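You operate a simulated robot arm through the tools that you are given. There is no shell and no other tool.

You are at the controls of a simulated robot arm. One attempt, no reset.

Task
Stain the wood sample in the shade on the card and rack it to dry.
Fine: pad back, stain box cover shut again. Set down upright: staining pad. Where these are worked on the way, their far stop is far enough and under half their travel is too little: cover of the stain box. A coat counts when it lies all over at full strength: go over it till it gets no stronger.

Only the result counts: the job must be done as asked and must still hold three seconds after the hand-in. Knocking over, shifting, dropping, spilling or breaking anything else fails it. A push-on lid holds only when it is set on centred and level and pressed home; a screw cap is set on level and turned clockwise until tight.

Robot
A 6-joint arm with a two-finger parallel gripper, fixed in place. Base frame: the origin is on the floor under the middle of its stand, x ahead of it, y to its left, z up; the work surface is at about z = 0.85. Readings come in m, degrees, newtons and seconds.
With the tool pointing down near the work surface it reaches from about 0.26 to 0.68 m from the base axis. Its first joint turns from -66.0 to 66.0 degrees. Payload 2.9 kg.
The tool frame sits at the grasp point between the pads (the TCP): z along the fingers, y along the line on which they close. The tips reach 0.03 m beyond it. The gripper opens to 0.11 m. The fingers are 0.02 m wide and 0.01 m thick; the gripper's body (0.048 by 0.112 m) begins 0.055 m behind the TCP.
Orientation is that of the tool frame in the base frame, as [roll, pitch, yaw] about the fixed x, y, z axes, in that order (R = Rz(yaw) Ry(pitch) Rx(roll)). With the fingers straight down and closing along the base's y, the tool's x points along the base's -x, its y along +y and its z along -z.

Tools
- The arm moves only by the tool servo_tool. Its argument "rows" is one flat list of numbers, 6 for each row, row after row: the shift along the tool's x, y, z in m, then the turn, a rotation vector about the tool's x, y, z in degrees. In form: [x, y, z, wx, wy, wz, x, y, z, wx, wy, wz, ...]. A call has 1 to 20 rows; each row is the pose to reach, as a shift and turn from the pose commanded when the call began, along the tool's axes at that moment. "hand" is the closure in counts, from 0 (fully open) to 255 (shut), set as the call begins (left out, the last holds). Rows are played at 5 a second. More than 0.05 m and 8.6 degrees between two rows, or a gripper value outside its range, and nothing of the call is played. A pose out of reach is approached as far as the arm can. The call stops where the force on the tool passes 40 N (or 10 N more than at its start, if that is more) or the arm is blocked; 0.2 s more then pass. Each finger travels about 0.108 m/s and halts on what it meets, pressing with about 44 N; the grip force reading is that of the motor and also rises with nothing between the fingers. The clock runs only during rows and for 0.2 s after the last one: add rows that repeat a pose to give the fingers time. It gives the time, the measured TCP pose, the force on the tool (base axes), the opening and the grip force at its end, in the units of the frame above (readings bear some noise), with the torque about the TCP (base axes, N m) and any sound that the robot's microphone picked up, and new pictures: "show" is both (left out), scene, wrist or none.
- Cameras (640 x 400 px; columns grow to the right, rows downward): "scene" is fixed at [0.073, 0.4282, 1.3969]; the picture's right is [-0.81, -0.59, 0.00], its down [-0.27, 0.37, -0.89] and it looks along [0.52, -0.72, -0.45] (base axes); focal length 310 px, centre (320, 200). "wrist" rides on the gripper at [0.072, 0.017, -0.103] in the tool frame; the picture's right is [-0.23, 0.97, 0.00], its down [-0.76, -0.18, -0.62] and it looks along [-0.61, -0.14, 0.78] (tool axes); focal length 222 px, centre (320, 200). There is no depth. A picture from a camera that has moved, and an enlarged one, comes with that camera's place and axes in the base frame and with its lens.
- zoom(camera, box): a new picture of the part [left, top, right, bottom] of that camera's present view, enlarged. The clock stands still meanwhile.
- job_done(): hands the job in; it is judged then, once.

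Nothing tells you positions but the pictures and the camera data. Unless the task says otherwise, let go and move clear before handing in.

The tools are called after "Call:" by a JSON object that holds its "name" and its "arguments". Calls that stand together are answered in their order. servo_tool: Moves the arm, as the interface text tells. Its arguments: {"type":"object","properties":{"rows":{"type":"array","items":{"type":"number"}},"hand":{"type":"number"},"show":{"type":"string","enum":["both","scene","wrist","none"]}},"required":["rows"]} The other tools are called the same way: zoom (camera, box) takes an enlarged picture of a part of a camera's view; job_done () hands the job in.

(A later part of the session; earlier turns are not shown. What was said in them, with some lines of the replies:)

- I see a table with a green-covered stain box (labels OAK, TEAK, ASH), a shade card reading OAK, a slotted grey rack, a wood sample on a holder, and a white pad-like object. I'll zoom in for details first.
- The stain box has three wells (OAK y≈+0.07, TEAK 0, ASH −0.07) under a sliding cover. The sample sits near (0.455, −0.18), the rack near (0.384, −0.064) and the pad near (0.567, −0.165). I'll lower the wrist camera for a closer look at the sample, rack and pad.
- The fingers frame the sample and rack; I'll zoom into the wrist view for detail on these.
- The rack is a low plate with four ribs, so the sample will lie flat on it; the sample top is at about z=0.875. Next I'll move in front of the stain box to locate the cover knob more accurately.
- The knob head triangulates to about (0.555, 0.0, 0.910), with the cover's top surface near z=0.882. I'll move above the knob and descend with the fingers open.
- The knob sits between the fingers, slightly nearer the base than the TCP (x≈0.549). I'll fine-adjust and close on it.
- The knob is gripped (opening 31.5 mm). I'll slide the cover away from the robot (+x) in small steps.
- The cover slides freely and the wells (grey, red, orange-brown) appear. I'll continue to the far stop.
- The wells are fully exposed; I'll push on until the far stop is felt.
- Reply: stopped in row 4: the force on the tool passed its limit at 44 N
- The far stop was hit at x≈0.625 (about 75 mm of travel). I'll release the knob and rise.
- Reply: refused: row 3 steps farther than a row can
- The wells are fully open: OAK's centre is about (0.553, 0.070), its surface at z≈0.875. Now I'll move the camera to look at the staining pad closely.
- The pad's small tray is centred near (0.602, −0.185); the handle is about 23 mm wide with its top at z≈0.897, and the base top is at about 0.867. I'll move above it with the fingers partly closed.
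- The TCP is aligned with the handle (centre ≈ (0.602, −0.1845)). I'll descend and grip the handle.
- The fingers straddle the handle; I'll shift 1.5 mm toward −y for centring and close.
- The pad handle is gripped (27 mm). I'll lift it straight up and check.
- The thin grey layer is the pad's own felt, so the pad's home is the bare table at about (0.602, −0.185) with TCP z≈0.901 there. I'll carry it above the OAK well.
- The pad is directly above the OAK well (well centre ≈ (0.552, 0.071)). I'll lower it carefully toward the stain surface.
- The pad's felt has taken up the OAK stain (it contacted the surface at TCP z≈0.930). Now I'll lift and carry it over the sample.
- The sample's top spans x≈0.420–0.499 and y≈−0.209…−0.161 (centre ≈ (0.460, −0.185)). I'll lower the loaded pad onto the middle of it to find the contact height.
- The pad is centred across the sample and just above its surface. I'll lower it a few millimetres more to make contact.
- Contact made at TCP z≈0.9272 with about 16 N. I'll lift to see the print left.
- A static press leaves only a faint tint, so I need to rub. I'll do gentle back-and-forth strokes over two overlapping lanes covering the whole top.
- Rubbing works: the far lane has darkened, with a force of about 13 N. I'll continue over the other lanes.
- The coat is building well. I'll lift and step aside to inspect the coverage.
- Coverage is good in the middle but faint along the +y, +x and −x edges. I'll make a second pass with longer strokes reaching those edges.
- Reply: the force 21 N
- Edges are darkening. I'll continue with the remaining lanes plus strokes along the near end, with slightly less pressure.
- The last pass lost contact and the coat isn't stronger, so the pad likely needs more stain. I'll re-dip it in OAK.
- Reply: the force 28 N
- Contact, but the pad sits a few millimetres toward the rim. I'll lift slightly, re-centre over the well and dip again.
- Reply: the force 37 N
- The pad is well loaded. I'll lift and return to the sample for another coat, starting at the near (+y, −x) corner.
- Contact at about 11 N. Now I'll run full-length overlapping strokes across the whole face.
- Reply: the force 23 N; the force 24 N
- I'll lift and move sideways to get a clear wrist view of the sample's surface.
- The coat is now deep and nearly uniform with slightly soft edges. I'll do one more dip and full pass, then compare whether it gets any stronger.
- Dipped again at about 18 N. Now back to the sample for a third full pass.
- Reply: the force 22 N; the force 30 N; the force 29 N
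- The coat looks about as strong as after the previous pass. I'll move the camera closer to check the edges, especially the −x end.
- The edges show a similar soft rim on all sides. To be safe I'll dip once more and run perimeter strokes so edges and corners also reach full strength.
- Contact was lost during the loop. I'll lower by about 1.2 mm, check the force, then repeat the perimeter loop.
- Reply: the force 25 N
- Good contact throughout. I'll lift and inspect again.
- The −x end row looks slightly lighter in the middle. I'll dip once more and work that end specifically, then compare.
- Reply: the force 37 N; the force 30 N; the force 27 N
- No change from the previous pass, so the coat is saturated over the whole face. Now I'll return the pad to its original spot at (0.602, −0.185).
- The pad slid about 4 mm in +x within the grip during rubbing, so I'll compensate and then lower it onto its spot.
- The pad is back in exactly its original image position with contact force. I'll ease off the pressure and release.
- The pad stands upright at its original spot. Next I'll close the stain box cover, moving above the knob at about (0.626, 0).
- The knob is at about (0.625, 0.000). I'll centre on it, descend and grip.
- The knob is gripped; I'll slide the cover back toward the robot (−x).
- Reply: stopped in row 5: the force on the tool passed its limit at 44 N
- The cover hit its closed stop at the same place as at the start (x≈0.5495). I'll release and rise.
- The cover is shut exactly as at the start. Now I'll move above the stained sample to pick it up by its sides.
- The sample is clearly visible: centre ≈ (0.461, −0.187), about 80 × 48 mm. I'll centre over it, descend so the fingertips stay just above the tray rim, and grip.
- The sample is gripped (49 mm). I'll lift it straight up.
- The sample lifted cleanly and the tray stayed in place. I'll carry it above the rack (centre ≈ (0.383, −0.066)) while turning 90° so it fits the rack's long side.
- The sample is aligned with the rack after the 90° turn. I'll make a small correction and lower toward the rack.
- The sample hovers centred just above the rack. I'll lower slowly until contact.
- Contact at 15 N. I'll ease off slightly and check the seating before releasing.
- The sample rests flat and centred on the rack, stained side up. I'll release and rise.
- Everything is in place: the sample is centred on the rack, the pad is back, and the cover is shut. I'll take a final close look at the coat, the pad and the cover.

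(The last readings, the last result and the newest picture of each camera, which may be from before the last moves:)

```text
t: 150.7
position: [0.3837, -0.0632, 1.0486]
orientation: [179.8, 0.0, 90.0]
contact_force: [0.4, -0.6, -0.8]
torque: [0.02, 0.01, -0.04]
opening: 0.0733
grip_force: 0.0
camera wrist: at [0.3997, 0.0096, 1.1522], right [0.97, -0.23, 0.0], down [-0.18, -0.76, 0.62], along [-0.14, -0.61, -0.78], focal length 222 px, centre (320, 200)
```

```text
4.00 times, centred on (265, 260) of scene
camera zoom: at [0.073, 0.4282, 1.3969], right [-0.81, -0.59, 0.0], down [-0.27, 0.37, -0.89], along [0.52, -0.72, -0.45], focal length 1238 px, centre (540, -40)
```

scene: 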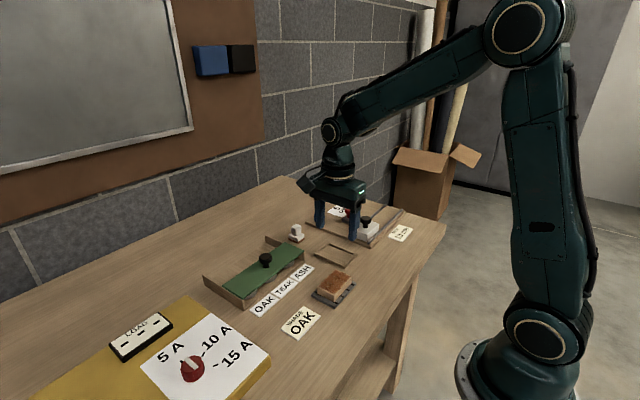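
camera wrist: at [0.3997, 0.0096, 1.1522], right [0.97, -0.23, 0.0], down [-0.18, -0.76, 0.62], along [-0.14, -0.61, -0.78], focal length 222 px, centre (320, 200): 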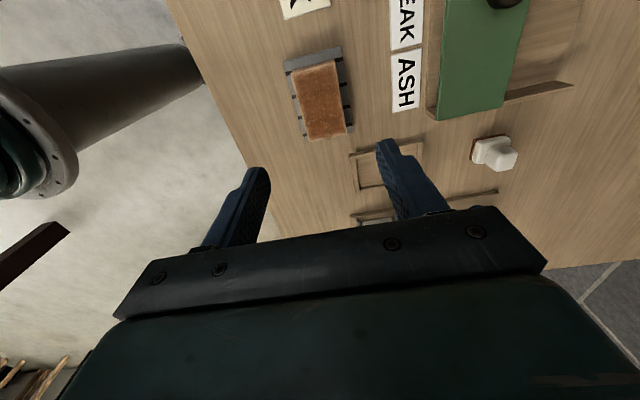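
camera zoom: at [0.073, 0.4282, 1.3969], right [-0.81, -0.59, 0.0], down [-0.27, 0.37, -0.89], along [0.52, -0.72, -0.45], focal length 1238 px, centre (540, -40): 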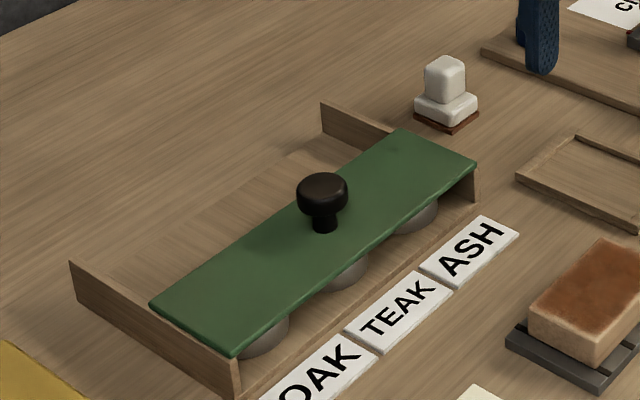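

The sample has the OAK coat over its whole top and lies flat on the rack. The pad stands upright at its spot, the cover is at its closed stop, and the gripper is open and clear, so I'm handing in.

Call:
{"name": "job_done", "arguments": {}}

```text
The job is handed in.
```

I stained the wood sample in OAK, the shade on the card, and laid it flat and centred on the drying rack, stained side up. The job is handed in; I haven't seen the judging result.

- **Coat:** I re-dipped the pad several times. The last two passes made no visible difference, so I took the coat as full strength. A soft, lighter rim about 3–4 mm wide remains along the edges. It didn't change after extra strokes there, so I took it for how the coat is drawn rather than bare wood, but I couldn't confirm that.
- **Pad:** It stands upright in its original spot. Its felt is now stained.
- **Stain box:** I opened the cover to its far stop and then slid it shut again; it looks as it did at the start.
- **Everything else:** I saw nothing else knocked, shifted or spilled. The sample slid 2–3 mm inside its tray while I rubbed it, but the tray stayed in place.
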